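You operate a simulated robot arm through the tools that you are given. There is no shell and no other tool. Be economical: measure what you need, move in short steps, check, and stop when the job is done.

The job below is to be done with a simulated robot arm. You get a single attempt, and the scene is never put back.

Task
Dress the ends of the 32 mm stub and the 20 mm stub.
Fine: turn each in the black pot till its end shows grey and stand it back in its cup.

It is judged by the outcome, as a careful person would: the job done as asked, and still so three seconds after it is handed in. It fails if anything else is knocked over, pushed out of place, dropped, spilled or broken.

Robot
A 6-joint arm with a two-finger parallel gripper, fixed in place. Base frame: the origin is at the foot of the arm, x ahead of it, y to its left, z up; the work surface is at about z = 0.866. Lengths are in m, angles in rad, forces in N, time in s.
With the tool pointing down near the work surface it reaches from about 0.26 to 0.68 m from the base axis. Its first joint turns from -1.152 to 1.152 rad. Payload 2.9 kg.
The tool frame sits at the grasp point between the pads (the TCP): z along the fingers, y along the line on which they close. The tips reach 0.03 m beyond it. The gripper opens to 0.11 m. The fingers are 0.02 m wide and 0.01 m thick; the gripper's body (0.048 by 0.112 m) begins 0.055 m behind the TCP.
Orientation is that of the tool frame in the base frame, as a unit quaternion [x, y, z, w]. With the fingers straight down and closing along the base's y, the tool's x points along the base's -x, its y along +y and its z along -z.

Tools
- The arm moves only by the tool step_arm. Its argument "increments" is one flat list of numbers, 7 for each row, row after row: the turn, a rotation vector about the tool's x, y, z in rad, then the shift along the tool's x, y, z in m, then the closure in counts, from 0 (fully open) to 255 (shut). In form: [rx, ry, rz, x, y, z, fingers, rx, ry, rz, x, y, z, fingers, ...]. A call has 1 to 12 rows; each row is the pose to reach, as a shift and turn from the pose commanded when the call began, along the tool's axes at that moment. A row lasts 0.2 s, in which the tool goes at most 0.05 m and 0.15 rad; a call with a longer step from one row to the next is refused whole, and so is a gripper value outside its range. A pose out of reach is approached as far as the arm can. The call stops where the force on the tool passes 50 N (or 10 N more than at its start, if that is more) or the arm is blocked; 0.2 s more then pass. The fingers move at their own pace (about 0.108 m/s each) and stop on an object; they squeeze with about 39 N. The grip force told is the motor's: it shows also when the fingers shut on nothing. Time passes only in rows, and 0.2 s behind the last, so rows that repeat a pose let the fingers close. It gives the time, the measured TCP pose, the force on the tool (base axes), the opening and the grip force at its end, in the units of the frame above (readings bear some noise).
- Cameras (640 x 400 px; columns grow to the right, rows downward): "scene" is fixed at [0.064, 0.4196, 1.396]; the picture's right is [-0.87, -0.50, 0.00], its down [-0.24, 0.41, -0.88] and it looks along [0.44, -0.76, -0.47] (base axes); focal length 310 px, centre (320, 200). "wrist" rides on the gripper at [-0.036, 0, -0.057] in the tool frame; the picture's right is [0.00, -1.00, 0.00], its down [0.97, 0.00, -0.24] and it looks along [0.24, 0.00, 0.97] (tool axes); focal length 218 px, centre (320, 200).
- snapshot(camera): a new picture of that camera. The clock stands still meanwhile.
- locate(camera, pixels): for up to 12 pixels [column, row] of the newest picture of that camera ("zoom" is the newest enlarged one), the place [x, y, z] in the base frame of the surface seen there, good to about 0.002 m. The clock stands still meanwhile.
- enlarge(camera, box): a new picture of the part [left, top, right, bottom] of that camera's present view, enlarged. The clock stands still meanwhile.
- close_job(): hands the job in; it is judged then, once.

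Work in short steps. Measure before you move; look again where a grasp or a placing could have gone wrong, and mend it. You have 80 turns and 46 pictures in all, those below and enlarged ones among them. Open the gripper and draw the arm clear of the work before you hand the job in, unless the task says otherwise; then end with one line.

The tools are called after "Emit:" by a JSON object that holds its "op" and its "data". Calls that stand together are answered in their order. step_arm: Moves the arm, as the interface text tells. Its arguments: {"type":"object","properties":{"increments":{"type":"array"}},"required":["increments"]} The other tools are called the same way: snapshot (camera) takes a picture; locate (camera, pixels) gives the place of the surface under pixels of a picture; enlarge (camera, box) takes an enlarged picture of a part of a camera's view; close_job () hands the job in.

At the start:

```text
clock: 0.0
ee_pos: [0.4226, 0.1218, 1.2191]
orientation: [0.0, 1.0, 0.0, 0.0]
contact_force: [0.4, -0.9, -0.2]
gripper_width: 0.1099
grip_force: 0.1
```

scene: 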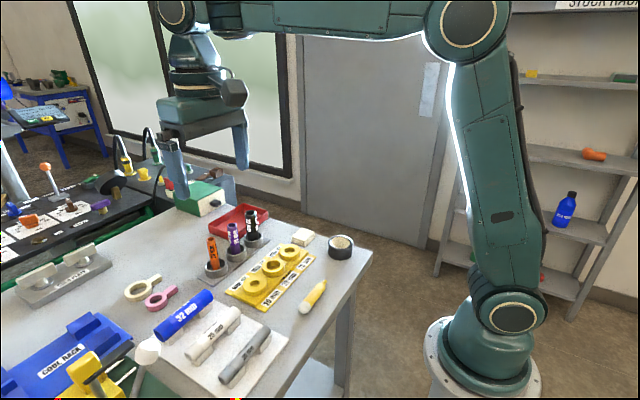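
wrist: 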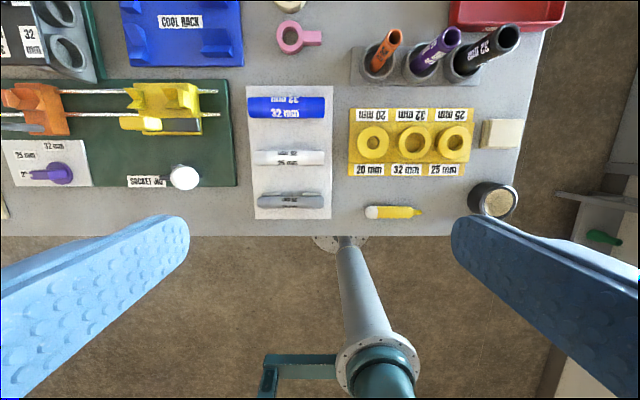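

The wrist view shows three stubs (orange, purple, black) standing in cups around (385-490, 45), and a black pot at (494,200). I'll enlarge both to read the labels.

Emit:
{"op": "enlarge", "data": {"camera": "wrist", "box": [340, 0, 560, 130]}}

Emit:
{"op": "enlarge", "data": {"camera": "scene", "box": [180, 190, 380, 320]}}

Emit:
{"op": "enlarge", "data": {"camera": "wrist", "box": [440, 100, 560, 230]}}

```text
2.91 times, centred on (450, 65) of wrist
```

zoom: 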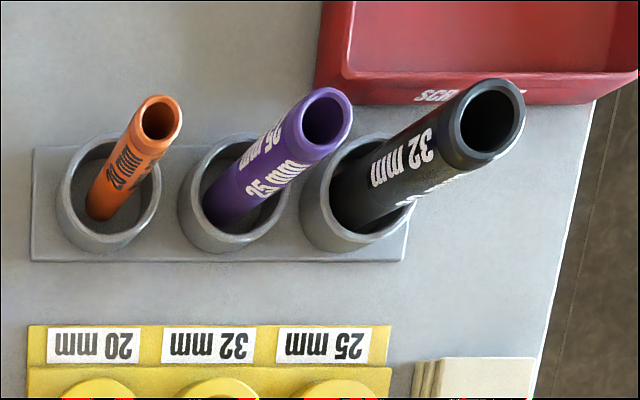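

```text
3.08 times, centred on (280, 255) of scene
```

zoom: 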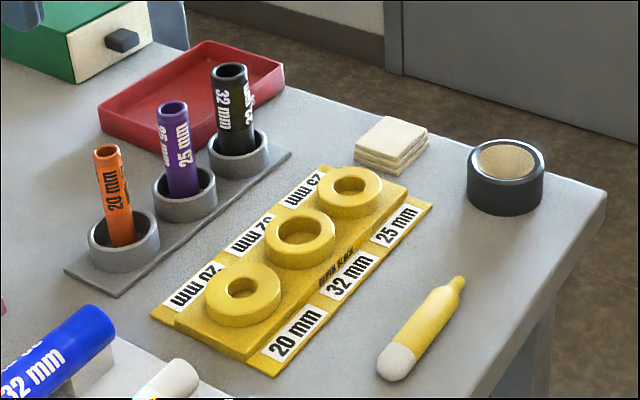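

```text
3.08 times, centred on (500, 165) of wrist
```

zoom: 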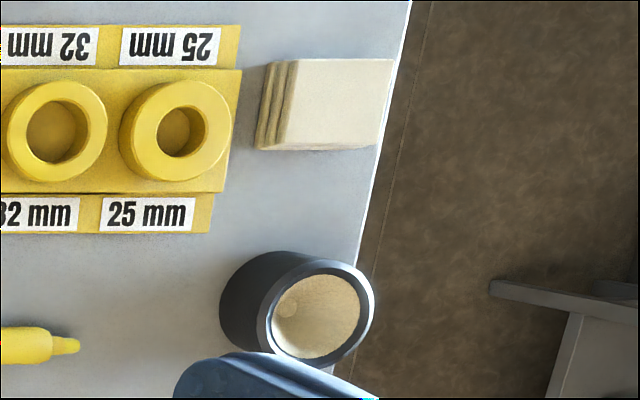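

The orange is 20 mm and the black is 32 mm; the pot has a tan abrasive inside. I'll measure pot, stubs and cups with the wide wrist and scene views.

Emit:
{"op": "locate", "data": {"camera": "zoom", "pixels": [[320, 310], [290, 305], [265, 325], [370, 310], [300, 255], [325, 363], [318, 265], [225, 310], [180, 290], [320, 100]]}}

Emit:
{"op": "locate", "data": {"camera": "wrist", "pixels": [[388, 36], [400, 36], [394, 30], [375, 73], [490, 38], [508, 25], [519, 38], [500, 50], [465, 84], [455, 82], [370, 80], [442, 86]]}}

Emit:
{"op": "snapshot", "data": {"camera": "scene"}}

```text
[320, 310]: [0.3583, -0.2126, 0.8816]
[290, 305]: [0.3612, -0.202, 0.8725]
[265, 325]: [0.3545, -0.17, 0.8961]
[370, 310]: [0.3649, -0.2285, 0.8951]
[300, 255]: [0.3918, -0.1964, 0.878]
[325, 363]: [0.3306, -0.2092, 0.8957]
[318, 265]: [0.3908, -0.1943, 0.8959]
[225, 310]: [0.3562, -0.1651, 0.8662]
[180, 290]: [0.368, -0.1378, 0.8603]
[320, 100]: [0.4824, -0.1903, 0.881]
```

```text
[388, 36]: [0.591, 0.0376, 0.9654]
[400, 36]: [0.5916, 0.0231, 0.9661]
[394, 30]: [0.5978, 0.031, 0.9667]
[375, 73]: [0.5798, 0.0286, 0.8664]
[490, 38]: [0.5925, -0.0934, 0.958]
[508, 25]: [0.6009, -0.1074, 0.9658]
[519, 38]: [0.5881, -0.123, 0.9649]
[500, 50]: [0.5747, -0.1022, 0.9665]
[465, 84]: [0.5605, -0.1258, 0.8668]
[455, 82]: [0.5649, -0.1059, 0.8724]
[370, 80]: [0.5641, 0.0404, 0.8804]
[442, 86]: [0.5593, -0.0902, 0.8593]
```

```text
40 pictures are left
```

scene: 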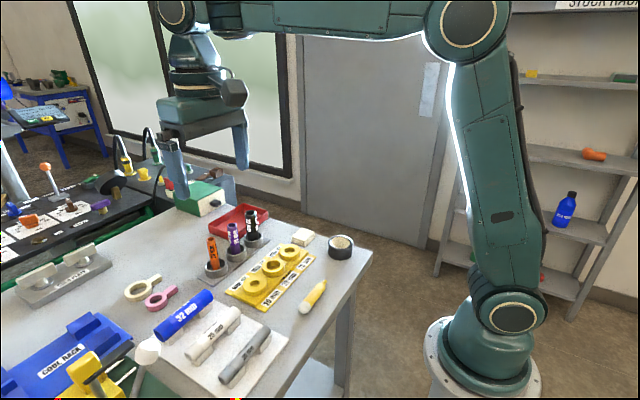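

Orange top centre is about (0.591, 0.030, 0.966), black about (0.588, -0.105, 0.966), pot centre (0.361, -0.199) with rim z 0.896. I'll move above the orange stub at z≈1.06 with the fingers part-closed, then look.

Emit:
{"op": "step_arm", "data": {"increments": [0, 0, 0, -0.028, -0.015, 0.026, 60, 0, 0, 0, -0.056, -0.031, 0.053, 139, 0, 0, 0, -0.084, -0.046, 0.08, 139, 0, 0, 0, -0.112, -0.061, 0.106, 139, 0, 0, 0, -0.14, -0.077, 0.133, 139, 0, 0, 0, -0.168, -0.092, 0.159, 139, 0, 0, 0, -0.168, -0.092, 0.159, 139]}}

Emit:
{"op": "snapshot", "data": {"camera": "wrist"}}

Emit:
{"op": "enlarge", "data": {"camera": "scene", "box": [180, 160, 380, 290]}}

```text
clock: 1.6
ee_pos: [0.5934, 0.0289, 1.0615]
orientation: [0.001, 1.0, 0.0, 0.0]
contact_force: [0.0, -0.8, 0.6]
gripper_width: 0.0499
grip_force: 0.1
```

```text
39 pictures are left
```

wrist: 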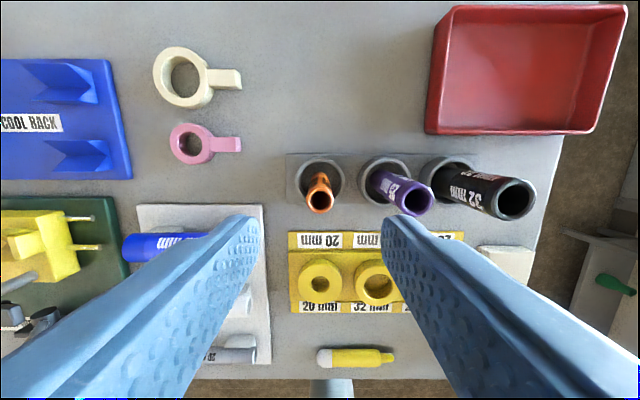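

```text
3.08 times, centred on (280, 225) of scene
```

zoom: 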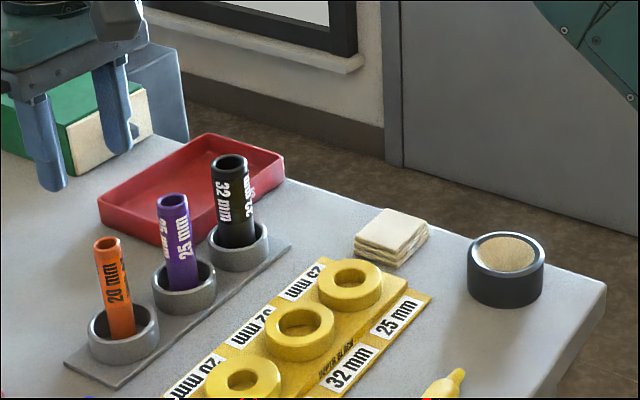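

Orange's open end is at about (320,200) and black's at about (515,198). I'll locate rims, cups, and bottoms precisely.

Emit:
{"op": "locate", "data": {"camera": "wrist", "pixels": [[308, 202], [333, 202], [320, 190], [320, 212], [314, 178], [299, 182], [345, 182], [320, 155], [498, 200], [535, 200], [515, 180], [515, 219]]}}

Emit:
{"op": "locate", "data": {"camera": "zoom", "pixels": [[469, 260], [543, 262], [506, 233], [506, 276], [506, 255], [490, 255], [520, 255], [120, 332], [123, 362], [123, 349], [98, 300], [237, 245]]}}

```text
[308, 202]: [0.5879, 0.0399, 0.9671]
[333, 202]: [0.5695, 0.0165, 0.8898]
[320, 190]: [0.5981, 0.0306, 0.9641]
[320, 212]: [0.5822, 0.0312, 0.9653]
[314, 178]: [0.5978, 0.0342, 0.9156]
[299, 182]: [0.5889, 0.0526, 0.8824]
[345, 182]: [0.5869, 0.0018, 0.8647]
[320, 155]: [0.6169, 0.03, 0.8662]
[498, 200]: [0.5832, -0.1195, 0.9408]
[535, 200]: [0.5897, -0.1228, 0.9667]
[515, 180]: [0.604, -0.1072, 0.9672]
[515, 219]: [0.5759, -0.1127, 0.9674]
```

```text
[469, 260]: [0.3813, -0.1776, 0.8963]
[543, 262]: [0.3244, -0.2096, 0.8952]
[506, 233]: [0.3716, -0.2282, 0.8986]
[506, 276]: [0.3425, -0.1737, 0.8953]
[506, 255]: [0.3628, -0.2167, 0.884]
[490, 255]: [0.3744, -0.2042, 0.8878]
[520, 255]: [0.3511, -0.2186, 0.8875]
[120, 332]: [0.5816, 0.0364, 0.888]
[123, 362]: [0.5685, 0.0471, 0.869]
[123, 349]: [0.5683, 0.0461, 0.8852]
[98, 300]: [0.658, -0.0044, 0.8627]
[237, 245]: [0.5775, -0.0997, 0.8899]
```

Orange centre is (0.590, 0.030), about 20 mm across; black (0.590, -0.107), about 32 mm; the pot's inside is a cone, centre ~(0.359,-0.200) with the bottom ~0.872. I descend on the orange to z≈0.944.

Emit:
{"op": "step_arm", "data": {"increments": [0, 0, 0, 0.001, 0, 0.03, 139, 0, 0, 0, 0.001, 0, 0.06, 139, 0, 0, 0, 0.001, 0, 0.09, 139, 0, 0, 0, 0.001, 0, 0.116, 139, 0, 0, 0, 0.001, 0, 0.116, 139]}}

Emit:
{"op": "enlarge", "data": {"camera": "scene", "box": [160, 160, 320, 290]}}

```text
clock: 2.8
ee_pos: [0.5912, 0.031, 0.9429]
orientation: [0.0, 1.0, 0.001, 0.001]
contact_force: [0.3, -0.1, 0.3]
gripper_width: 0.0501
grip_force: 0.0
```

```text
3.08 times, centred on (240, 225) of scene
```

zoom: 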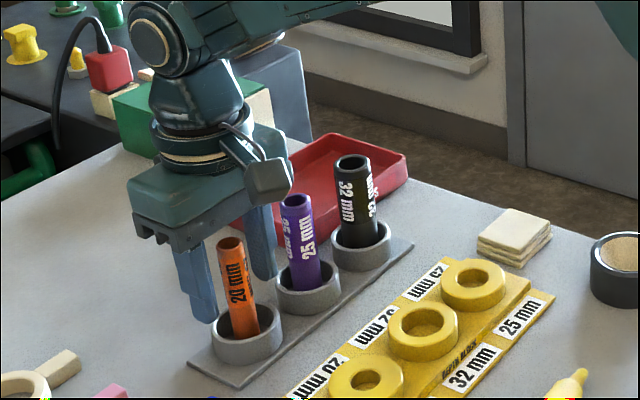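

The tips straddle the orange stub: midpoint of the tips is about (233,296), on the stub. I'll close and lift.

Emit:
{"op": "step_arm", "data": {"increments": [0, 0, 0, 0, 0, 0, 255, 0, 0, 0, 0, 0, 0, 255, 0, 0, 0, 0, 0, 0, 255]}}

Emit:
{"op": "step_arm", "data": {"increments": [0, 0, 0, 0, 0, -0.03, 255, 0, 0, 0, 0, 0, -0.07, 255, 0, 0, 0, 0, 0, -0.11, 255, 0, 0, 0, 0, 0, -0.11, 255]}}

Emit:
{"op": "enlarge", "data": {"camera": "scene", "box": [160, 130, 320, 260]}}

```text
clock: 3.6
ee_pos: [0.5916, 0.0306, 0.9435]
orientation: [0.0, 1.0, 0.0, 0.0]
contact_force: [-0.5, -0.6, 0.4]
gripper_width: 0.0186
grip_force: 38.8
```

```text
clock: 4.6
ee_pos: [0.5879, 0.0323, 1.0521]
orientation: [0.0, 1.0, -0.001, 0.0]
contact_force: [0.4, 0.4, -0.7]
gripper_width: 0.0184
grip_force: 38.9
```

```text
3.08 times, centred on (240, 195) of scene
```

zoom: 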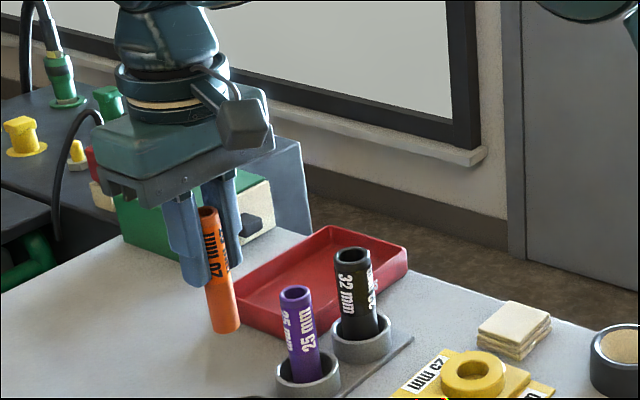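

The orange is held (0.0185 wide). I'll measure its top and bottom edges while it hangs, to know its offset and tilt.

Emit:
{"op": "locate", "data": {"camera": "zoom", "pixels": [[225, 331], [215, 326], [237, 327], [208, 212], [202, 211], [216, 212], [222, 300], [282, 380], [310, 384]]}}

```text
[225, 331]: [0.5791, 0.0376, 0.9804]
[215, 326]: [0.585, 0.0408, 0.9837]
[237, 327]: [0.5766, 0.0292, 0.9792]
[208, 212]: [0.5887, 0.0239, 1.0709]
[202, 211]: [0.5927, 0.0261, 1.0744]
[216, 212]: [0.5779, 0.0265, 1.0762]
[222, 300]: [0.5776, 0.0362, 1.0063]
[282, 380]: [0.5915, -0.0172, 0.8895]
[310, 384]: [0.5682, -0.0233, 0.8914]
```

The stub hangs vertically with its bottom about 0.075 below the TCP. I carry it at this height to over the pot (0.359, -0.200).

Emit:
{"op": "step_arm", "data": {"increments": [0, 0, 0, 0.029, -0.029, -0.01, 255, 0, 0, 0, 0.058, -0.058, -0.01, 255, 0, 0, 0, 0.087, -0.087, -0.01, 255, 0, 0, 0, 0.116, -0.116, -0.01, 255, 0, 0, 0, 0.145, -0.145, -0.01, 255, 0, 0, 0, 0.174, -0.174, -0.01, 255, 0, 0, 0, 0.203, -0.202, -0.01, 255, 0, 0, 0, 0.2306, -0.2298, -0.01, 255, 0, 0, 0, 0.2306, -0.2298, 0, 255]}}

Emit:
{"op": "enlarge", "data": {"camera": "scene", "box": [260, 150, 420, 280]}}

Emit:
{"op": "snapshot", "data": {"camera": "wrist"}}

```text
clock: 6.6
ee_pos: [0.3606, -0.1997, 1.0538]
orientation: [0.0, 1.0, 0.0, 0.0]
contact_force: [-0.4, -0.5, -0.2]
gripper_width: 0.0187
grip_force: 38.8
```

```text
3.08 times, centred on (340, 215) of scene
```

zoom: 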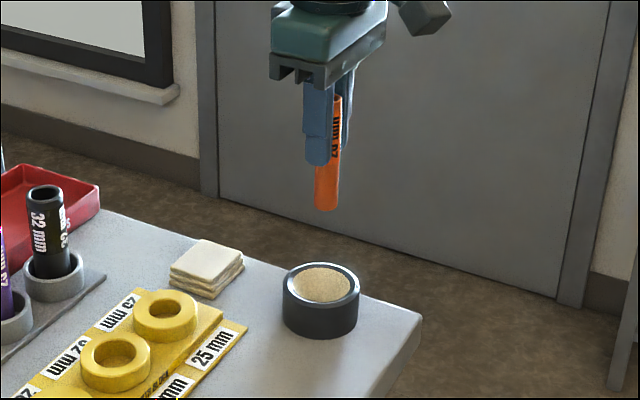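

```text
34 pictures are left
```

wrist: 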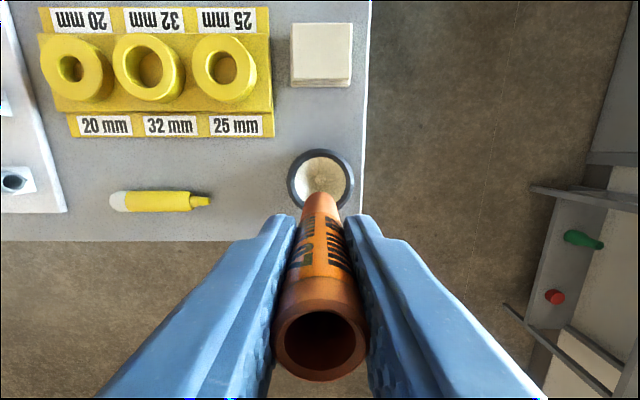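

Pot rim in wrist image spans (288..354, 149..~213). I'll locate rim points and the cone's centre, and the stub's bottom end.

Emit:
{"op": "locate", "data": {"camera": "wrist", "pixels": [[290, 180], [351, 180], [320, 151], [299, 158], [342, 158], [320, 175], [320, 185], [305, 180], [335, 180], [320, 160], [320, 196]]}}

Emit:
{"op": "locate", "data": {"camera": "zoom", "pixels": [[285, 283], [357, 283], [321, 265], [321, 301], [327, 207], [317, 200], [338, 203], [321, 285], [327, 180]]}}

```text
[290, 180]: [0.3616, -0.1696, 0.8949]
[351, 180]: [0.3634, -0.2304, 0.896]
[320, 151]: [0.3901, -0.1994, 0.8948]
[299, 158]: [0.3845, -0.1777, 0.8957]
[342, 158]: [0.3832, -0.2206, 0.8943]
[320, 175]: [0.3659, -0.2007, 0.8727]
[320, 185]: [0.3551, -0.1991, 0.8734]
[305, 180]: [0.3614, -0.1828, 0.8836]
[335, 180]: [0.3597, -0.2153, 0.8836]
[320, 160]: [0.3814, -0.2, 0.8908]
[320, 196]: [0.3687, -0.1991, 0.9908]
```

```text
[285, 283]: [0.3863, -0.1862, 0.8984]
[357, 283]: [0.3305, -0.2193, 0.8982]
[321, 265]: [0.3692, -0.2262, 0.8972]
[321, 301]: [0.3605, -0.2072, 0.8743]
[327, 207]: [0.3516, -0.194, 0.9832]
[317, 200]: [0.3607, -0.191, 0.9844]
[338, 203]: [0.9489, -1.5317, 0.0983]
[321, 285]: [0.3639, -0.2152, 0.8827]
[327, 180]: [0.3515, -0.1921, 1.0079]
```

The pot is centred at (0.360,-0.200), cone bottom ~0.872, and the stub is over it. I descend to just above the expected contact (TCP ≈0.956).

Emit:
{"op": "step_arm", "data": {"increments": [0, 0, 0, -0.001, 0, 0.03, 255, 0, 0, 0, -0.001, 0, 0.06, 255, 0, 0, 0, -0.001, 0, 0.085, 255, 0, 0, 0, -0.001, 0, 0.097, 255, 0, 0, 0, -0.001, 0, 0.097, 255]}}

Emit:
{"op": "step_arm", "data": {"increments": [0, 0, 0, 0, 0, 0.002, 255, 0, 0, 0, 0, 0, 0.003, 255, 0, 0, 0, 0, 0, 0.003, 255]}}

```text
clock: 7.8
ee_pos: [0.3624, -0.2, 0.9555]
orientation: [0.001, 1.0, 0.0, -0.001]
contact_force: [0.8, 0.1, -0.4]
gripper_width: 0.0182
grip_force: 39.0
```

```text
clock: 8.6
ee_pos: [0.3611, -0.2004, 0.9526]
orientation: [0.0, 1.0, 0.0, -0.001]
contact_force: [-1.5, 0.1, 7.6]
gripper_width: 0.0184
grip_force: 39.2
```

Contact: 7.6 N upward. I turn the stub about its axis 1.65 rad at this height, watching force.

Emit:
{"op": "step_arm", "data": {"increments": [0, 0, 0.14, 0, 0, 0, 255, 0, 0, 0.28, 0, 0, 0, 255, 0, 0, 0.42, 0, 0, 0, 255, 0, 0, 0.56, 0, 0, 0, 255, 0, 0, 0.7, 0, 0, 0, 255, 0, 0, 0.84, 0, 0, 0, 255, 0, 0, 0.98, 0, 0, 0, 255, 0, 0, 1.12, 0, 0, 0, 255, 0, 0, 1.26, 0, 0, 0, 255, 0, 0, 1.4, 0, 0, 0, 255, 0, 0, 1.54, 0, 0, 0, 255, 0, 0, 1.57, 0, 0, 0, 255]}}

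Emit:
{"op": "enlarge", "data": {"camera": "scene", "box": [290, 180, 390, 280]}}

```text
clock: 11.2
ee_pos: [0.3617, -0.2004, 0.9535]
orientation: [0.709, 0.706, -0.001, -0.001]
contact_force: [-9.8, -9.4, 7.8]
gripper_width: 0.0187
grip_force: 39.3
```

```text
4.00 times, centred on (340, 230) of scene
```

zoom: 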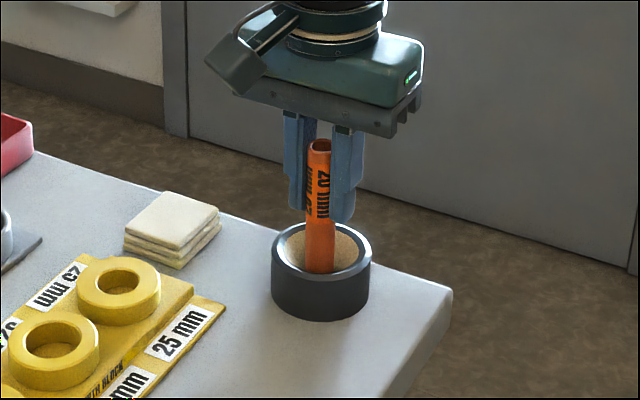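

Side forces rose to about 13 N, so the stub is slightly off-axis in the cone. I lift and look at the end and check the pot's place.

Emit:
{"op": "step_arm", "data": {"increments": [0, 0, 0, 0, 0, -0.02, 255, 0, 0, 0, 0, 0, -0.06, 255, 0, 0, 0, 0, 0, -0.06, 255]}}

Emit:
{"op": "enlarge", "data": {"camera": "scene", "box": [300, 170, 380, 260]}}

Emit:
{"op": "locate", "data": {"camera": "zoom", "pixels": [[240, 255], [386, 262]]}}

```text
clock: 12.0
ee_pos: [0.3626, -0.2, 1.0149]
orientation: [0.706, 0.708, -0.001, 0.0]
contact_force: [-0.2, -0.1, 0.5]
gripper_width: 0.0185
grip_force: 39.2
```

```text
4.44 times, centred on (340, 215) of scene
```

zoom: 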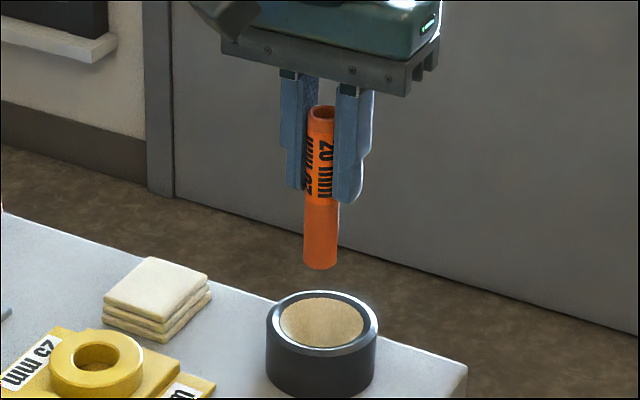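

```text
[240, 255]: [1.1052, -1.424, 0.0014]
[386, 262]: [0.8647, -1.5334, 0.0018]
```

No grey is visible yet on the side. I check the pot's rim and the stub bottom in this picture.

Emit:
{"op": "locate", "data": {"camera": "zoom", "pixels": [[269, 322], [376, 322], [322, 294], [322, 352], [321, 266], [308, 262], [334, 262], [321, 200]]}}

Emit:
{"op": "snapshot", "data": {"camera": "wrist"}}

```text
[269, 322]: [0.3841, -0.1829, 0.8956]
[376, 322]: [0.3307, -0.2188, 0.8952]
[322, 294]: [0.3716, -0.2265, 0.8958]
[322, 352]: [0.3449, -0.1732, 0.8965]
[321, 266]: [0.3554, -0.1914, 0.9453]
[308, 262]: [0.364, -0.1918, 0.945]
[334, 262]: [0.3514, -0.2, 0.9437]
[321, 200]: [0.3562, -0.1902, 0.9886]
```

```text
31 pictures are left
```

wrist: 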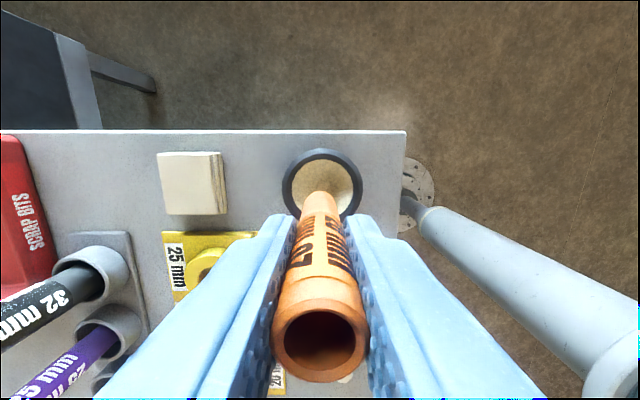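

The pot hasn't moved (centre ≈0.3585,-0.2005). I shift by about 1.5 mm toward the side the reaction asked for, lower again, and press a little.

Emit:
{"op": "step_arm", "data": {"increments": [0, 0, 0, -0.001, -0.0015, 0.03, 255, 0, 0, 0, -0.001, -0.0015, 0.055, 255, 0, 0, 0, -0.001, -0.0015, 0.06, 255, 0, 0, 0, -0.001, -0.0015, 0.061, 255, 0, 0, 0, -0.001, -0.0015, 0.061, 255]}}

Emit:
{"op": "step_arm", "data": {"increments": [0, 0, -0.15, 0, 0, 0, 255, 0, 0, -0.3, 0, 0, 0, 255, 0, 0, -0.45, 0, 0, 0, 255, 0, 0, -0.6, 0, 0, 0, 255, 0, 0, -0.75, 0, 0, 0, 255, 0, 0, -0.9, 0, 0, 0, 255, 0, 0, -1.05, 0, 0, 0, 255, 0, 0, -1.2, 0, 0, 0, 255, 0, 0, -1.35, 0, 0, 0, 255, 0, 0, -1.5, 0, 0, 0, 255, 0, 0, -1.57, 0, 0, 0, 255]}}

```text
clock: 13.2
ee_pos: [0.3606, -0.2008, 0.9537]
orientation: [0.708, 0.707, 0.0, 0.001]
contact_force: [-2.2, 3.5, 16.5]
gripper_width: 0.0187
grip_force: 39.0
```

```text
clock: 15.6
ee_pos: [0.3603, -0.2004, 0.9519]
orientation: [-0.002, 1.0, 0.0, 0.001]
contact_force: [11.6, 6.5, 19.9]
gripper_width: 0.0188
grip_force: 39.3
```

Force is 20 N axial and still steady. I keep turning the same way another 1.57 rad, then lift and look.

Emit:
{"op": "step_arm", "data": {"increments": [0, 0, -0.15, 0, 0, 0, 255, 0, 0, -0.3, 0, 0, 0, 255, 0, 0, -0.45, 0, 0, 0, 255, 0, 0, -0.6, 0, 0, 0, 255, 0, 0, -0.75, 0, 0, 0, 255, 0, 0, -0.9, 0, 0, 0, 255, 0, 0, -1.05, 0, 0, 0, 255, 0, 0, -1.2, 0, 0, 0, 255, 0, 0, -1.35, 0, 0, 0, 255, 0, 0, -1.5, 0, 0, 0, 255, 0, 0, -1.57, 0, 0, 0, 255]}}

Emit:
{"op": "step_arm", "data": {"increments": [0, 0, 0, 0, 0, -0.02, 255, 0, 0, 0, 0, 0, -0.06, 255, 0, 0, 0, 0, 0, -0.06, 255]}}

Emit:
{"op": "enlarge", "data": {"camera": "scene", "box": [300, 170, 380, 260]}}

```text
clock: 18.0
ee_pos: [0.3589, -0.2008, 0.953]
orientation: [0.708, -0.706, 0.0, 0.0]
contact_force: [5.5, 4.4, 4.1]
gripper_width: 0.0182
grip_force: 39.2
```

```text
clock: 18.8
ee_pos: [0.3602, -0.2019, 1.0135]
orientation: [-0.706, 0.708, 0.0, 0.0]
contact_force: [-0.1, 0.7, -0.4]
gripper_width: 0.0183
grip_force: 38.6
```

```text
4.44 times, centred on (340, 215) of scene
```

zoom: 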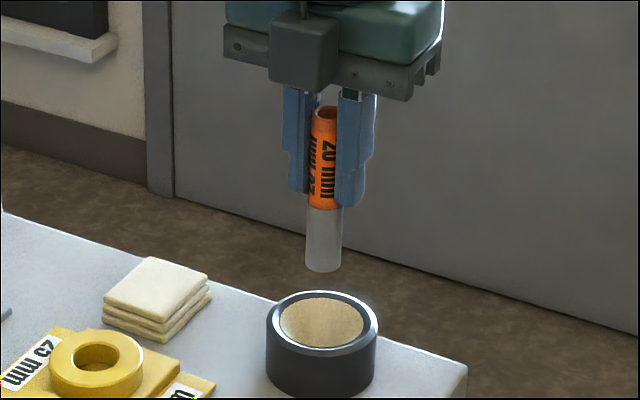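

The stub's lower half is now grey. I measure its bottom edge before returning it to its cup.

Emit:
{"op": "locate", "data": {"camera": "zoom", "pixels": [[324, 269], [310, 265], [338, 265], [324, 230], [322, 294], [322, 352], [269, 322], [376, 322]]}}

Emit:
{"op": "snapshot", "data": {"camera": "wrist"}}

```text
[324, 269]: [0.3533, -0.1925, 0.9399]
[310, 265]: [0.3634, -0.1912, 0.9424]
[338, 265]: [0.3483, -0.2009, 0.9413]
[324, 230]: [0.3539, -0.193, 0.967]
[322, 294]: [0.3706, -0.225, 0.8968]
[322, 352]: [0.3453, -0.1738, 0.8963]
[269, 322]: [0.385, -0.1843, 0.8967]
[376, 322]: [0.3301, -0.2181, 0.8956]
```

```text
29 pictures are left
```

wrist: 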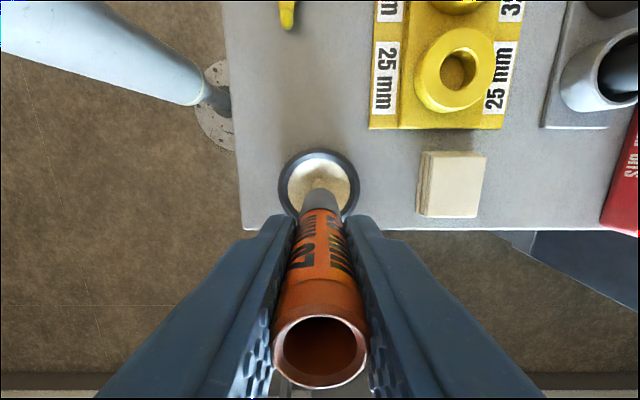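

The grip is centred on the stub, bottom 0.073 below the TCP. I carry it back above its cup while unwinding the wrist to its first heading.

Emit:
{"op": "step_arm", "data": {"increments": [0, 0, 0, 0, 0, -0.045, 255, 0, 0, 0.15, -0.023, -0.023, -0.057, 255, 0, 0, 0.3, -0.046, -0.046, -0.057, 255, 0, 0, 0.45, -0.069, -0.069, -0.057, 255, 0, 0, 0.6, -0.092, -0.092, -0.057, 255, 0, 0, 0.75, -0.115, -0.115, -0.057, 255, 0, 0, 0.9, -0.138, -0.138, -0.057, 255, 0, 0, 1.05, -0.161, -0.161, -0.057, 255, 0, 0, 1.2, -0.184, -0.184, -0.057, 255, 0, 0, 1.35, -0.207, -0.207, -0.057, 255, 0, 0, 1.5, -0.231, -0.2315, -0.057, 255, 0, 0, 1.5708, -0.231, -0.2315, -0.057, 255]}}

Emit:
{"op": "snapshot", "data": {"camera": "wrist"}}

Emit:
{"op": "enlarge", "data": {"camera": "scene", "box": [160, 160, 320, 290]}}

```text
clock: 21.4
ee_pos: [0.5904, 0.0294, 1.0701]
orientation: [0.002, 1.0, 0.001, -0.001]
contact_force: [-0.2, -0.1, -0.6]
gripper_width: 0.0185
grip_force: 39.1
```

```text
28 pictures are left
```

wrist: 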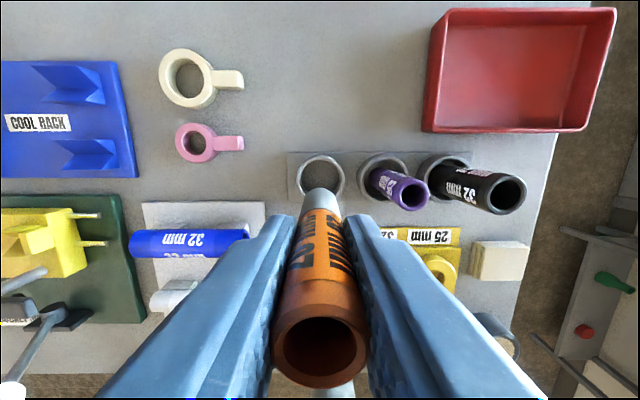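

```text
3.08 times, centred on (240, 225) of scene
```

zoom: 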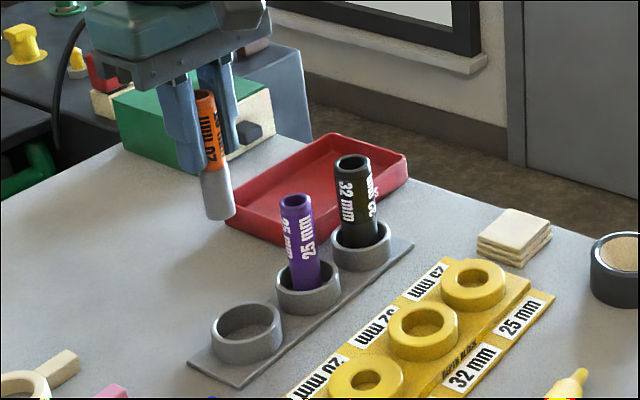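

The empty cup is visible at (247,325) in the zoom. I locate its rim and floor.

Emit:
{"op": "locate", "data": {"camera": "zoom", "pixels": [[213, 325], [282, 323], [247, 303], [247, 345], [245, 330], [255, 328], [220, 217], [207, 212], [232, 213]]}}

Emit:
{"op": "locate", "data": {"camera": "wrist", "pixels": [[298, 177], [343, 177], [320, 156], [320, 172], [312, 175], [320, 190]]}}

```text
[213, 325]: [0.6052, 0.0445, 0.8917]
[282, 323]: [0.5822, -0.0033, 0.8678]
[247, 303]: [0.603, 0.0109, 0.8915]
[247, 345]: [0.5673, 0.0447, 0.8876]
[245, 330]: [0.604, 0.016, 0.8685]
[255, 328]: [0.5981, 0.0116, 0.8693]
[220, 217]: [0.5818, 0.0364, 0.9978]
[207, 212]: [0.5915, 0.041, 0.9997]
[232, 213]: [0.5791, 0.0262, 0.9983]
```

```text
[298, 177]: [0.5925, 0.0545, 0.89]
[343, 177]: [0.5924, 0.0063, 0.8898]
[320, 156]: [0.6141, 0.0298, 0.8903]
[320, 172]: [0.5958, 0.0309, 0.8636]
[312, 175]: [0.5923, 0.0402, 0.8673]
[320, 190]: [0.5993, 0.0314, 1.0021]
```

Cup centre is (0.590, 0.030), floor ~0.868, and the stub is right above it. I lower to just above the floor, then creep to contact.

Emit:
{"op": "step_arm", "data": {"increments": [0, 0, 0, 0, 0, 0.04, 255, 0, 0, 0, 0, 0, 0.08, 255, 0, 0, 0, 0, 0, 0.11, 255, 0, 0, 0, 0, 0, 0.122, 255, 0, 0, 0, 0, 0, 0.122, 255]}}

Emit:
{"op": "step_arm", "data": {"increments": [0, 0, 0, 0, 0, 0.001, 255, 0, 0, 0, 0, 0, 0.002, 255, 0, 0, 0, 0, 0, 0.003, 255, 0, 0, 0, 0, 0, 0.003, 255]}}

```text
clock: 22.6
ee_pos: [0.5928, 0.0301, 0.9461]
orientation: [0.0, 1.0, 0.0, -0.001]
contact_force: [0.0, -0.2, -0.7]
gripper_width: 0.0186
grip_force: 39.0
```

```text
clock: 23.6
ee_pos: [0.5919, 0.0307, 0.9439]
orientation: [0.001, 1.0, 0.0, 0.001]
contact_force: [-0.4, 0.2, 0.0]
gripper_width: 0.0186
grip_force: 38.6
```

No contact yet at z 0.944; I creep a further 3 mm.

Emit:
{"op": "step_arm", "data": {"increments": [0, 0, 0, 0, 0, 0.001, 255, 0, 0, 0, 0, 0, 0.002, 255, 0, 0, 0, 0, 0, 0.002, 255]}}

```text
clock: 24.4
ee_pos: [0.5922, 0.0294, 0.9417]
orientation: [0.0, 1.0, -0.001, 0.0]
contact_force: [-0.8, -1.2, 0.1]
gripper_width: 0.0183
grip_force: 39.2
```

Emit:
{"op": "step_arm", "data": {"increments": [0, 0, 0, 0, 0, 0.001, 255, 0, 0, 0, 0, 0, 0.001, 255]}}

Emit:
{"op": "enlarge", "data": {"camera": "scene", "box": [180, 210, 280, 290]}}

```text
clock: 25.0
ee_pos: [0.5909, 0.0312, 0.9412]
orientation: [0.001, 1.0, 0.0, -0.001]
contact_force: [-0.4, 0.1, -0.1]
gripper_width: 0.0182
grip_force: 39.0
```

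```text
5.00 times, centred on (230, 250) of scene
```

zoom: 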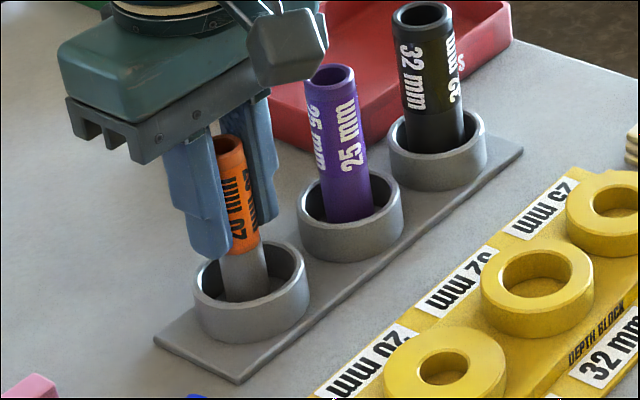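

Still free at z 0.941; the zoom shows the grey end inside the cup with the shadow close beneath (245,298). I keep creeping down.

Emit:
{"op": "step_arm", "data": {"increments": [0, 0, 0, 0, 0, 0.001, 255, 0, 0, 0, 0, 0, 0.0015, 255, 0, 0, 0, 0, 0, 0.0015, 255]}}

Emit:
{"op": "locate", "data": {"camera": "zoom", "pixels": [[245, 299], [236, 296], [256, 296], [245, 306], [245, 270], [230, 140]]}}

```text
clock: 25.8
ee_pos: [0.5916, 0.0311, 0.9414]
orientation: [0.0, 1.0, 0.0, 0.001]
contact_force: [-1.5, 0.7, 10.7]
gripper_width: 0.0186
grip_force: 39.7
```

```text
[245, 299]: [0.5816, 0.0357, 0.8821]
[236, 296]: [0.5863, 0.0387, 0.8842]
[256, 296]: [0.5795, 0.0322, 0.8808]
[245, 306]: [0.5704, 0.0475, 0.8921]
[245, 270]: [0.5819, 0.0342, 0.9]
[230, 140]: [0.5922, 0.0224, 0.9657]
```

Contact at 10.7 N: the stub is seated. I back off 1 mm, open part-way and rise.

Emit:
{"op": "step_arm", "data": {"increments": [0, 0, 0, 0, 0, -0.001, 255, 0, 0, 0, 0, 0, -0.001, 205, 0, 0, 0, 0, 0, -0.001, 170, 0, 0, 0, 0, 0, -0.001, 139, 0, 0, 0, 0, 0, -0.001, 139, 0, 0, 0, 0, 0, -0.02, 139, 0, 0, 0, 0, 0, -0.06, 139, 0, 0, 0, 0, 0, -0.1, 139, 0, 0, 0, 0, 0, -0.13, 139, 0, 0, 0, 0, 0, -0.13, 139]}}

Emit:
{"op": "enlarge", "data": {"camera": "scene", "box": [160, 160, 320, 290]}}

Emit:
{"op": "snapshot", "data": {"camera": "wrist"}}

```text
clock: 28.0
ee_pos: [0.5921, 0.0309, 1.0678]
orientation: [0.0, 1.0, 0.0, 0.0]
contact_force: [0.1, 0.0, 0.7]
gripper_width: 0.05
grip_force: 0.0
```

```text
3.08 times, centred on (240, 225) of scene
```

zoom: 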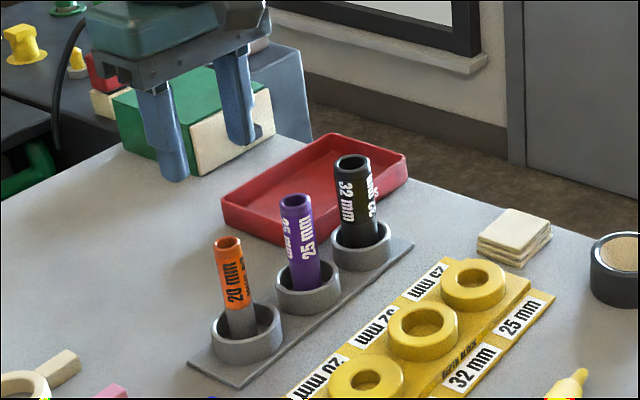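

```text
24 pictures are left
```

wrist: 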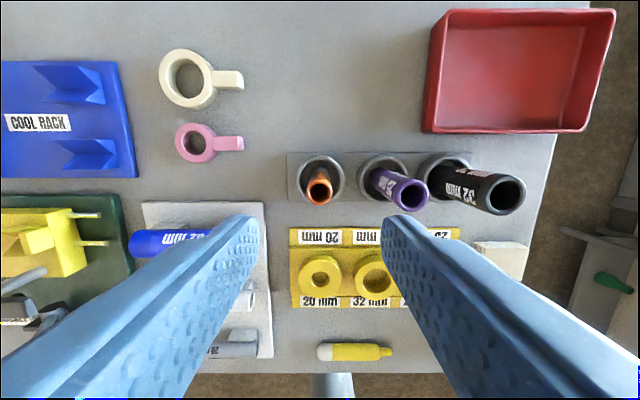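

The orange stands in its cup, grey end down. I move across above the black stub (y≈-0.107) at the same height and look down.

Emit:
{"op": "step_arm", "data": {"increments": [0, 0, 0, 0, -0.035, 0, 130, 0, 0, 0, 0, -0.07, 0, 130, 0, 0, 0, 0, -0.105, 0, 130, 0, 0, 0, 0, -0.137, 0, 130, 0, 0, 0, 0, -0.137, 0, 130]}}

Emit:
{"op": "snapshot", "data": {"camera": "wrist"}}

Emit:
{"op": "locate", "data": {"camera": "wrist", "pixels": [[301, 197], [340, 197], [320, 180], [320, 217]]}}

```text
clock: 29.2
ee_pos: [0.5914, -0.108, 1.0701]
orientation: [0.001, 1.0, 0.0, 0.001]
contact_force: [-0.3, 0.3, -0.4]
gripper_width: 0.054
grip_force: 0.1
```

```text
23 pictures are left
```

wrist: 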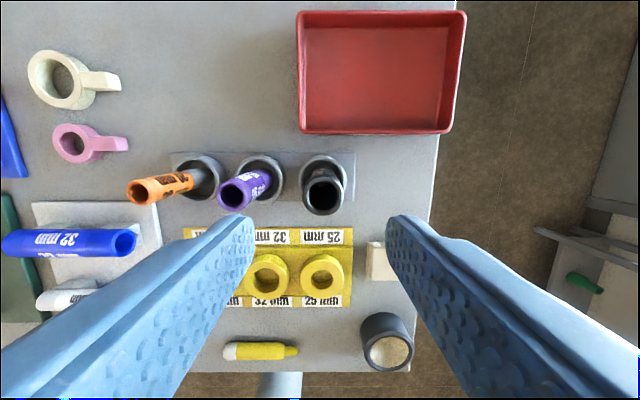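

```text
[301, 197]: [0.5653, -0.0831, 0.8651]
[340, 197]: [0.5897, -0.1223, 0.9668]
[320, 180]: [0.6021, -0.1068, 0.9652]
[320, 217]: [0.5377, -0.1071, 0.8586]
```

The black rim centre is near (322,196), i.e. (0.589,-0.108), under the gripper. I descend to z≈0.944.

Emit:
{"op": "step_arm", "data": {"increments": [0, 0, 0, 0, -0.001, 0.03, 130, 0, 0, 0, 0, -0.001, 0.06, 130, 0, 0, 0, 0, -0.001, 0.09, 130, 0, 0, 0, 0, -0.001, 0.1265, 130, 0, 0, 0, 0, -0.001, 0.1265, 130]}}

Emit:
{"op": "enlarge", "data": {"camera": "scene", "box": [200, 170, 320, 290]}}

```text
clock: 30.4
ee_pos: [0.5899, -0.1065, 0.9418]
orientation: [0.001, 1.0, 0.0, 0.0]
contact_force: [-1.0, -0.1, -0.7]
gripper_width: 0.0541
grip_force: 0.1
```

```text
3.33 times, centred on (260, 230) of scene
```

zoom: 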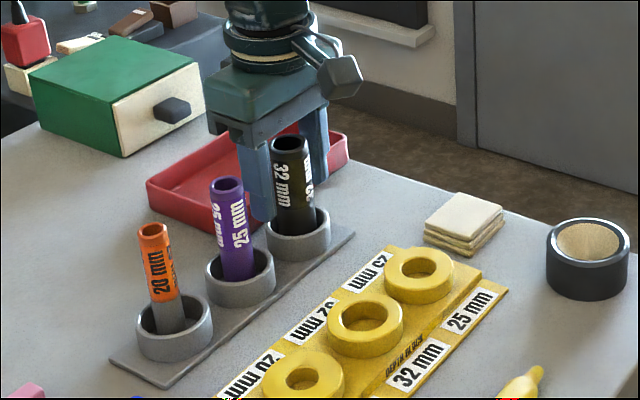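

The fingers straddle the black stub without touching the purple one. I close and lift.

Emit:
{"op": "step_arm", "data": {"increments": [0, 0, 0, 0, 0, 0, 255, 0, 0, 0, 0, 0, 0, 255, 0, 0, 0, 0, 0, 0, 255]}}

Emit:
{"op": "step_arm", "data": {"increments": [0, 0, 0, 0, 0, -0.03, 255, 0, 0, 0, 0, 0, -0.07, 255, 0, 0, 0, 0, 0, -0.12, 255, 0, 0, 0, 0, 0, -0.12, 255]}}

Emit:
{"op": "enlarge", "data": {"camera": "scene", "box": [180, 140, 310, 270]}}

```text
clock: 31.2
ee_pos: [0.5902, -0.108, 0.9419]
orientation: [0.002, 1.0, 0.001, -0.001]
contact_force: [-0.4, 0.5, 0.2]
gripper_width: 0.0307
grip_force: 38.8
```

```text
clock: 32.2
ee_pos: [0.5921, -0.1086, 1.0649]
orientation: [0.0, 1.0, 0.0, 0.0]
contact_force: [0.8, 0.4, 0.2]
gripper_width: 0.0308
grip_force: 39.1
```

```text
3.08 times, centred on (245, 205) of scene
```

zoom: 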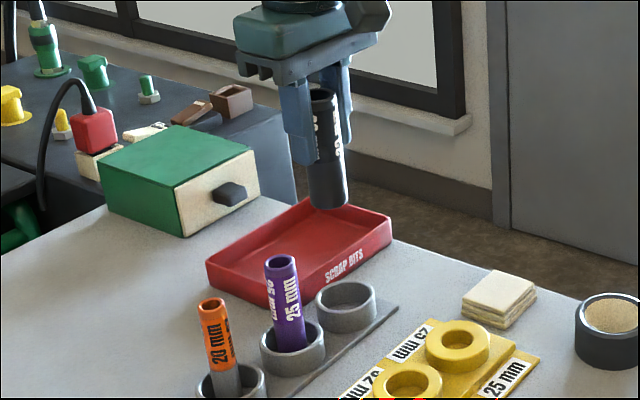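

The black is held (0.0307 wide). I measure its bottom and its now-empty cup at (346,300).

Emit:
{"op": "locate", "data": {"camera": "zoom", "pixels": [[328, 207], [312, 202], [346, 202], [328, 180], [317, 303], [375, 299], [346, 283], [346, 319], [350, 300]]}}

```text
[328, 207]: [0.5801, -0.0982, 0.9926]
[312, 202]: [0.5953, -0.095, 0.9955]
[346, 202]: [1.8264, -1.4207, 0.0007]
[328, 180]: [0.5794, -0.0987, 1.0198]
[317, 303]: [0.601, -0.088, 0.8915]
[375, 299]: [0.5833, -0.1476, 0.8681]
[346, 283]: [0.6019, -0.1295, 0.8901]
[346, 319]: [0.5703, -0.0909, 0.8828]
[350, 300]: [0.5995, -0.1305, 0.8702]
```

Stub bottom is 0.073 below the TCP and the cup centre is about (0.590,-0.108). I carry the black over the pot.

Emit:
{"op": "step_arm", "data": {"increments": [0, 0, 0, 0.0385, -0.0154, 0, 255, 0, 0, 0, 0.077, -0.0308, 0, 255, 0, 0, 0, 0.1155, -0.0462, 0, 255, 0, 0, 0, 0.154, -0.0616, 0, 255, 0, 0, 0, 0.1925, -0.077, 0, 255, 0, 0, 0, 0.231, -0.0925, 0, 255, 0, 0, 0, 0.231, -0.0925, 0.03, 255, 0, 0, 0, 0.231, -0.0925, 0.05, 255, 0, 0, 0, 0.231, -0.0925, 0.05, 255]}}

Emit:
{"op": "enlarge", "data": {"camera": "scene", "box": [300, 170, 380, 260]}}

Emit:
{"op": "locate", "data": {"camera": "zoom", "pixels": [[324, 265], [310, 258], [269, 322], [376, 322], [322, 294], [322, 352]]}}

```text
clock: 34.2
ee_pos: [0.3609, -0.1988, 1.0133]
orientation: [0.001, 1.0, 0.0, 0.0]
contact_force: [-0.1, -0.7, -0.3]
gripper_width: 0.0308
grip_force: 38.6
```

```text
4.44 times, centred on (340, 215) of scene
```

zoom: 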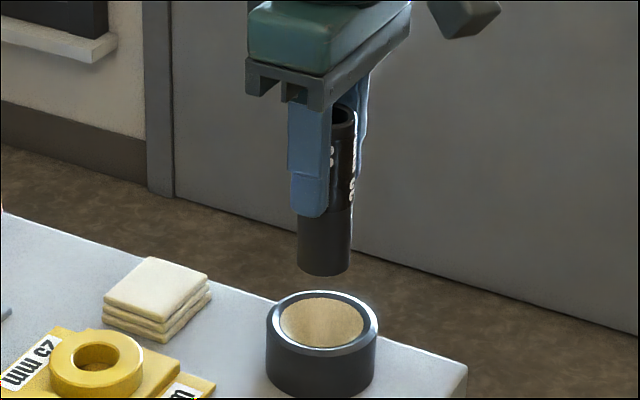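

```text
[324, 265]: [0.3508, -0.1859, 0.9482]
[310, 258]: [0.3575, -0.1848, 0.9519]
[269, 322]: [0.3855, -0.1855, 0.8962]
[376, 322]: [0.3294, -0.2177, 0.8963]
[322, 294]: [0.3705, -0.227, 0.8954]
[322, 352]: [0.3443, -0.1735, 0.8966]
```

The stub is centred over the pot. I lower to TCP≈0.963 and then creep to contact.

Emit:
{"op": "step_arm", "data": {"increments": [0, 0, 0, 0, 0, 0.03, 255, 0, 0, 0, 0, 0, 0.051, 255, 0, 0, 0, 0, 0, 0.053, 255, 0, 0, 0, 0, 0, 0.055, 255, 0, 0, 0, 0, 0, 0.055, 255]}}

```text
clock: 35.4
ee_pos: [0.3593, -0.2007, 0.9597]
orientation: [0.0, 1.0, 0.0, 0.001]
contact_force: [-5.0, 5.9, 22.9]
gripper_width: 0.0306
grip_force: 39.3
```

Contact at 23 N; I ease off half a millimetre, nudge along the side force, and turn 1.57 rad one way.

Emit:
{"op": "step_arm", "data": {"increments": [0, 0, 0, 0.0006, 0.0006, -0.0005, 255, 0, 0, 0.15, 0.0006, 0.0006, -0.0005, 255, 0, 0, 0.3, 0.0006, 0.0006, -0.0005, 255, 0, 0, 0.45, 0.0006, 0.0006, -0.0005, 255, 0, 0, 0.6, 0.0006, 0.0006, -0.0005, 255, 0, 0, 0.75, 0.0006, 0.0006, -0.0005, 255, 0, 0, 0.9, 0.0006, 0.0006, -0.0005, 255, 0, 0, 1.05, 0.0006, 0.0006, -0.0005, 255, 0, 0, 1.2, 0.0006, 0.0006, -0.0005, 255, 0, 0, 1.35, 0.0006, 0.0006, -0.0005, 255, 0, 0, 1.5, 0.0006, 0.0006, -0.0005, 255, 0, 0, 1.57, 0.0006, 0.0006, -0.0005, 255]}}

```text
clock: 38.0
ee_pos: [0.3599, -0.1994, 0.9597]
orientation: [0.709, 0.706, -0.001, 0.0]
contact_force: [2.4, -12.4, 15.8]
gripper_width: 0.0308
grip_force: 38.7
```

Forces are moderate (16 N axial). I turn back 1.57 rad in two calls' worth, continuing past the start heading.

Emit:
{"op": "step_arm", "data": {"increments": [0, 0, -0.15, 0, 0, 0, 255, 0, 0, -0.3, 0, 0, 0, 255, 0, 0, -0.45, 0, 0, 0, 255, 0, 0, -0.6, 0, 0, 0, 255, 0, 0, -0.75, 0, 0, 0, 255, 0, 0, -0.9, 0, 0, 0, 255, 0, 0, -1.05, 0, 0, 0, 255, 0, 0, -1.2, 0, 0, 0, 255, 0, 0, -1.35, 0, 0, 0, 255, 0, 0, -1.5, 0, 0, 0, 255, 0, 0, -1.57, 0, 0, 0, 255]}}

Emit:
{"op": "step_arm", "data": {"increments": [0, 0, -0.15, 0, 0, 0, 255, 0, 0, -0.3, 0, 0, 0, 255, 0, 0, -0.45, 0, 0, 0, 255, 0, 0, -0.6, 0, 0, 0, 255, 0, 0, -0.75, 0, 0, 0, 255, 0, 0, -0.9, 0, 0, 0, 255, 0, 0, -1.05, 0, 0, 0, 255, 0, 0, -1.2, 0, 0, 0, 255, 0, 0, -1.35, 0, 0, 0, 255, 0, 0, -1.5, 0, 0, 0, 255, 0, 0, -1.57, 0, 0, 0, 255]}}

Emit:
{"op": "enlarge", "data": {"camera": "scene", "box": [300, 170, 380, 260]}}

```text
clock: 40.4
ee_pos: [0.3588, -0.2002, 0.9578]
orientation: [0.0, 1.0, -0.002, 0.001]
contact_force: [5.8, -7.9, 12.9]
gripper_width: 0.0309
grip_force: 38.9
```

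```text
clock: 42.8
ee_pos: [0.3597, -0.1985, 0.9594]
orientation: [0.707, -0.707, 0.0, 0.001]
contact_force: [0.9, -9.9, 11.0]
gripper_width: 0.0307
grip_force: 38.7
```

```text
4.44 times, centred on (340, 215) of scene
```

zoom: 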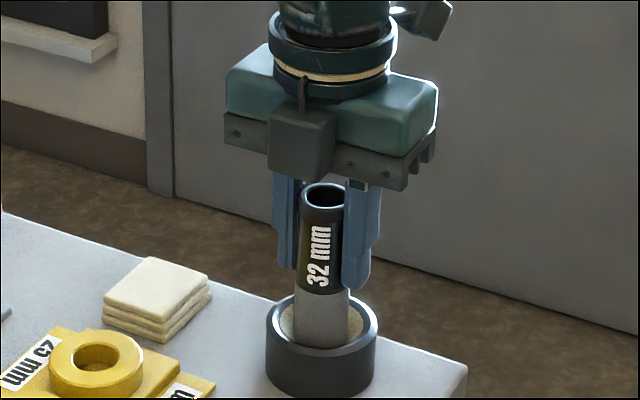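

The black's lower part is grey now. I lift straight out, carry it back over its cup and unwind the wrist.

Emit:
{"op": "step_arm", "data": {"increments": [0, 0, 0, 0, 0, -0.04, 255, 0, 0, 0.143, 0, 0, -0.08, 255, 0, 0, 0.286, 0, 0, -0.11, 255, 0, 0, 0.429, -0.0102, -0.0257, -0.11, 255, 0, 0, 0.572, -0.0204, -0.0515, -0.11, 255, 0, 0, 0.715, -0.0306, -0.0772, -0.11, 255, 0, 0, 0.858, -0.0408, -0.1029, -0.11, 255, 0, 0, 1.0, -0.051, -0.1287, -0.11, 255, 0, 0, 1.143, -0.0613, -0.1544, -0.11, 255, 0, 0, 1.286, -0.0715, -0.1801, -0.11, 255, 0, 0, 1.429, -0.0817, -0.2059, -0.11, 255, 0, 0, 1.5708, -0.0919, -0.2316, -0.11, 255]}}

Emit:
{"op": "enlarge", "data": {"camera": "scene", "box": [180, 140, 310, 270]}}

Emit:
{"op": "locate", "data": {"camera": "zoom", "pixels": [[328, 203], [312, 198], [328, 180], [346, 283], [346, 319]]}}

Emit:
{"op": "snapshot", "data": {"camera": "wrist"}}

```text
clock: 45.4
ee_pos: [0.5911, -0.1055, 1.0679]
orientation: [0.001, 1.0, -0.001, 0.0]
contact_force: [0.9, 1.1, -1.1]
gripper_width: 0.0306
grip_force: 39.0
```

```text
3.08 times, centred on (245, 205) of scene
```

zoom: 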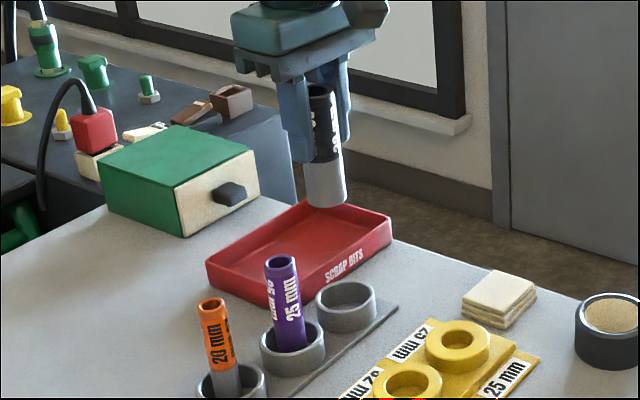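

```text
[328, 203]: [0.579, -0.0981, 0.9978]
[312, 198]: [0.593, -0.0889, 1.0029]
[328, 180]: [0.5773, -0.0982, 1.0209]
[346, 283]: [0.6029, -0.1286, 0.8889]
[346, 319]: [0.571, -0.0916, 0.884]
```

```text
17 pictures are left
```

wrist: 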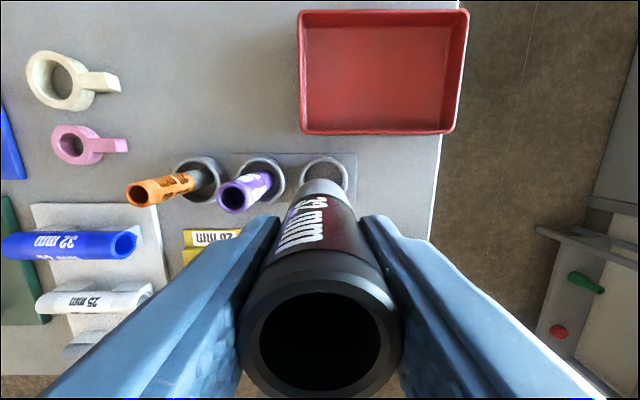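

In the wrist picture the cup rim spans about (301..349) columns. I locate the rim to centre the thicker stub.

Emit:
{"op": "locate", "data": {"camera": "wrist", "pixels": [[302, 175], [347, 175], [325, 158], [346, 185], [301, 185], [322, 182], [305, 190], [338, 190]]}}

```text
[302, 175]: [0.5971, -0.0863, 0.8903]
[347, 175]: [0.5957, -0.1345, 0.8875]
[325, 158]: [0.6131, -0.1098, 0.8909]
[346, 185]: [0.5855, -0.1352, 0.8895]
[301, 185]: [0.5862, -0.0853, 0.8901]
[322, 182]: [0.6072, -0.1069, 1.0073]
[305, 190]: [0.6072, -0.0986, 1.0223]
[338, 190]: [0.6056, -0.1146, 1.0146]
```

Cup centre is about (0.590,-0.110) and the stub about (0.591,-0.107). I shift 2.5 mm in -y and lower it to just above the floor.

Emit:
{"op": "step_arm", "data": {"increments": [0, 0, 0, 0, -0.0025, 0.04, 255, 0, 0, 0, 0, -0.0025, 0.075, 255, 0, 0, 0, 0, -0.0025, 0.1, 255, 0, 0, 0, 0, -0.0025, 0.115, 255, 0, 0, 0, 0, -0.0025, 0.123, 255, 0, 0, 0, 0, -0.0025, 0.123, 255]}}

Emit:
{"op": "step_arm", "data": {"increments": [0, 0, 0, 0, 0, 0.001, 255, 0, 0, 0, 0, 0, 0.002, 255, 0, 0, 0, 0, 0, 0.003, 255, 0, 0, 0, 0, 0, 0.003, 255]}}

```text
clock: 46.8
ee_pos: [0.5911, -0.109, 0.9455]
orientation: [0.001, 1.0, 0.0, -0.001]
contact_force: [1.0, 0.4, -0.3]
gripper_width: 0.0308
grip_force: 39.0
```

```text
clock: 47.8
ee_pos: [0.59, -0.1099, 0.9439]
orientation: [0.001, 1.0, 0.0, 0.001]
contact_force: [0.1, 0.2, -1.5]
gripper_width: 0.0308
grip_force: 38.6
```

No contact yet at 0.943; I creep on.

Emit:
{"op": "step_arm", "data": {"increments": [0, 0, 0, 0, 0, 0.001, 255, 0, 0, 0, 0, 0, 0.0015, 255, 0, 0, 0, 0, 0, 0.0015, 255]}}

```text
clock: 48.6
ee_pos: [0.5913, -0.112, 0.9416]
orientation: [0.001, 1.0, 0.0, 0.0]
contact_force: [-0.3, 0.2, 0.3]
gripper_width: 0.0306
grip_force: 38.6
```

Emit:
{"op": "step_arm", "data": {"increments": [0, 0, 0, 0, 0, 0.001, 255, 0, 0, 0, 0, 0, 0.0015, 255, 0, 0, 0, 0, 0, 0.0015, 255]}}

```text
clock: 49.4
ee_pos: [0.5925, -0.1103, 0.9402]
orientation: [0.001, 1.0, 0.001, 0.0]
contact_force: [-2.1, -0.5, 5.5]
gripper_width: 0.0305
grip_force: 38.8
```

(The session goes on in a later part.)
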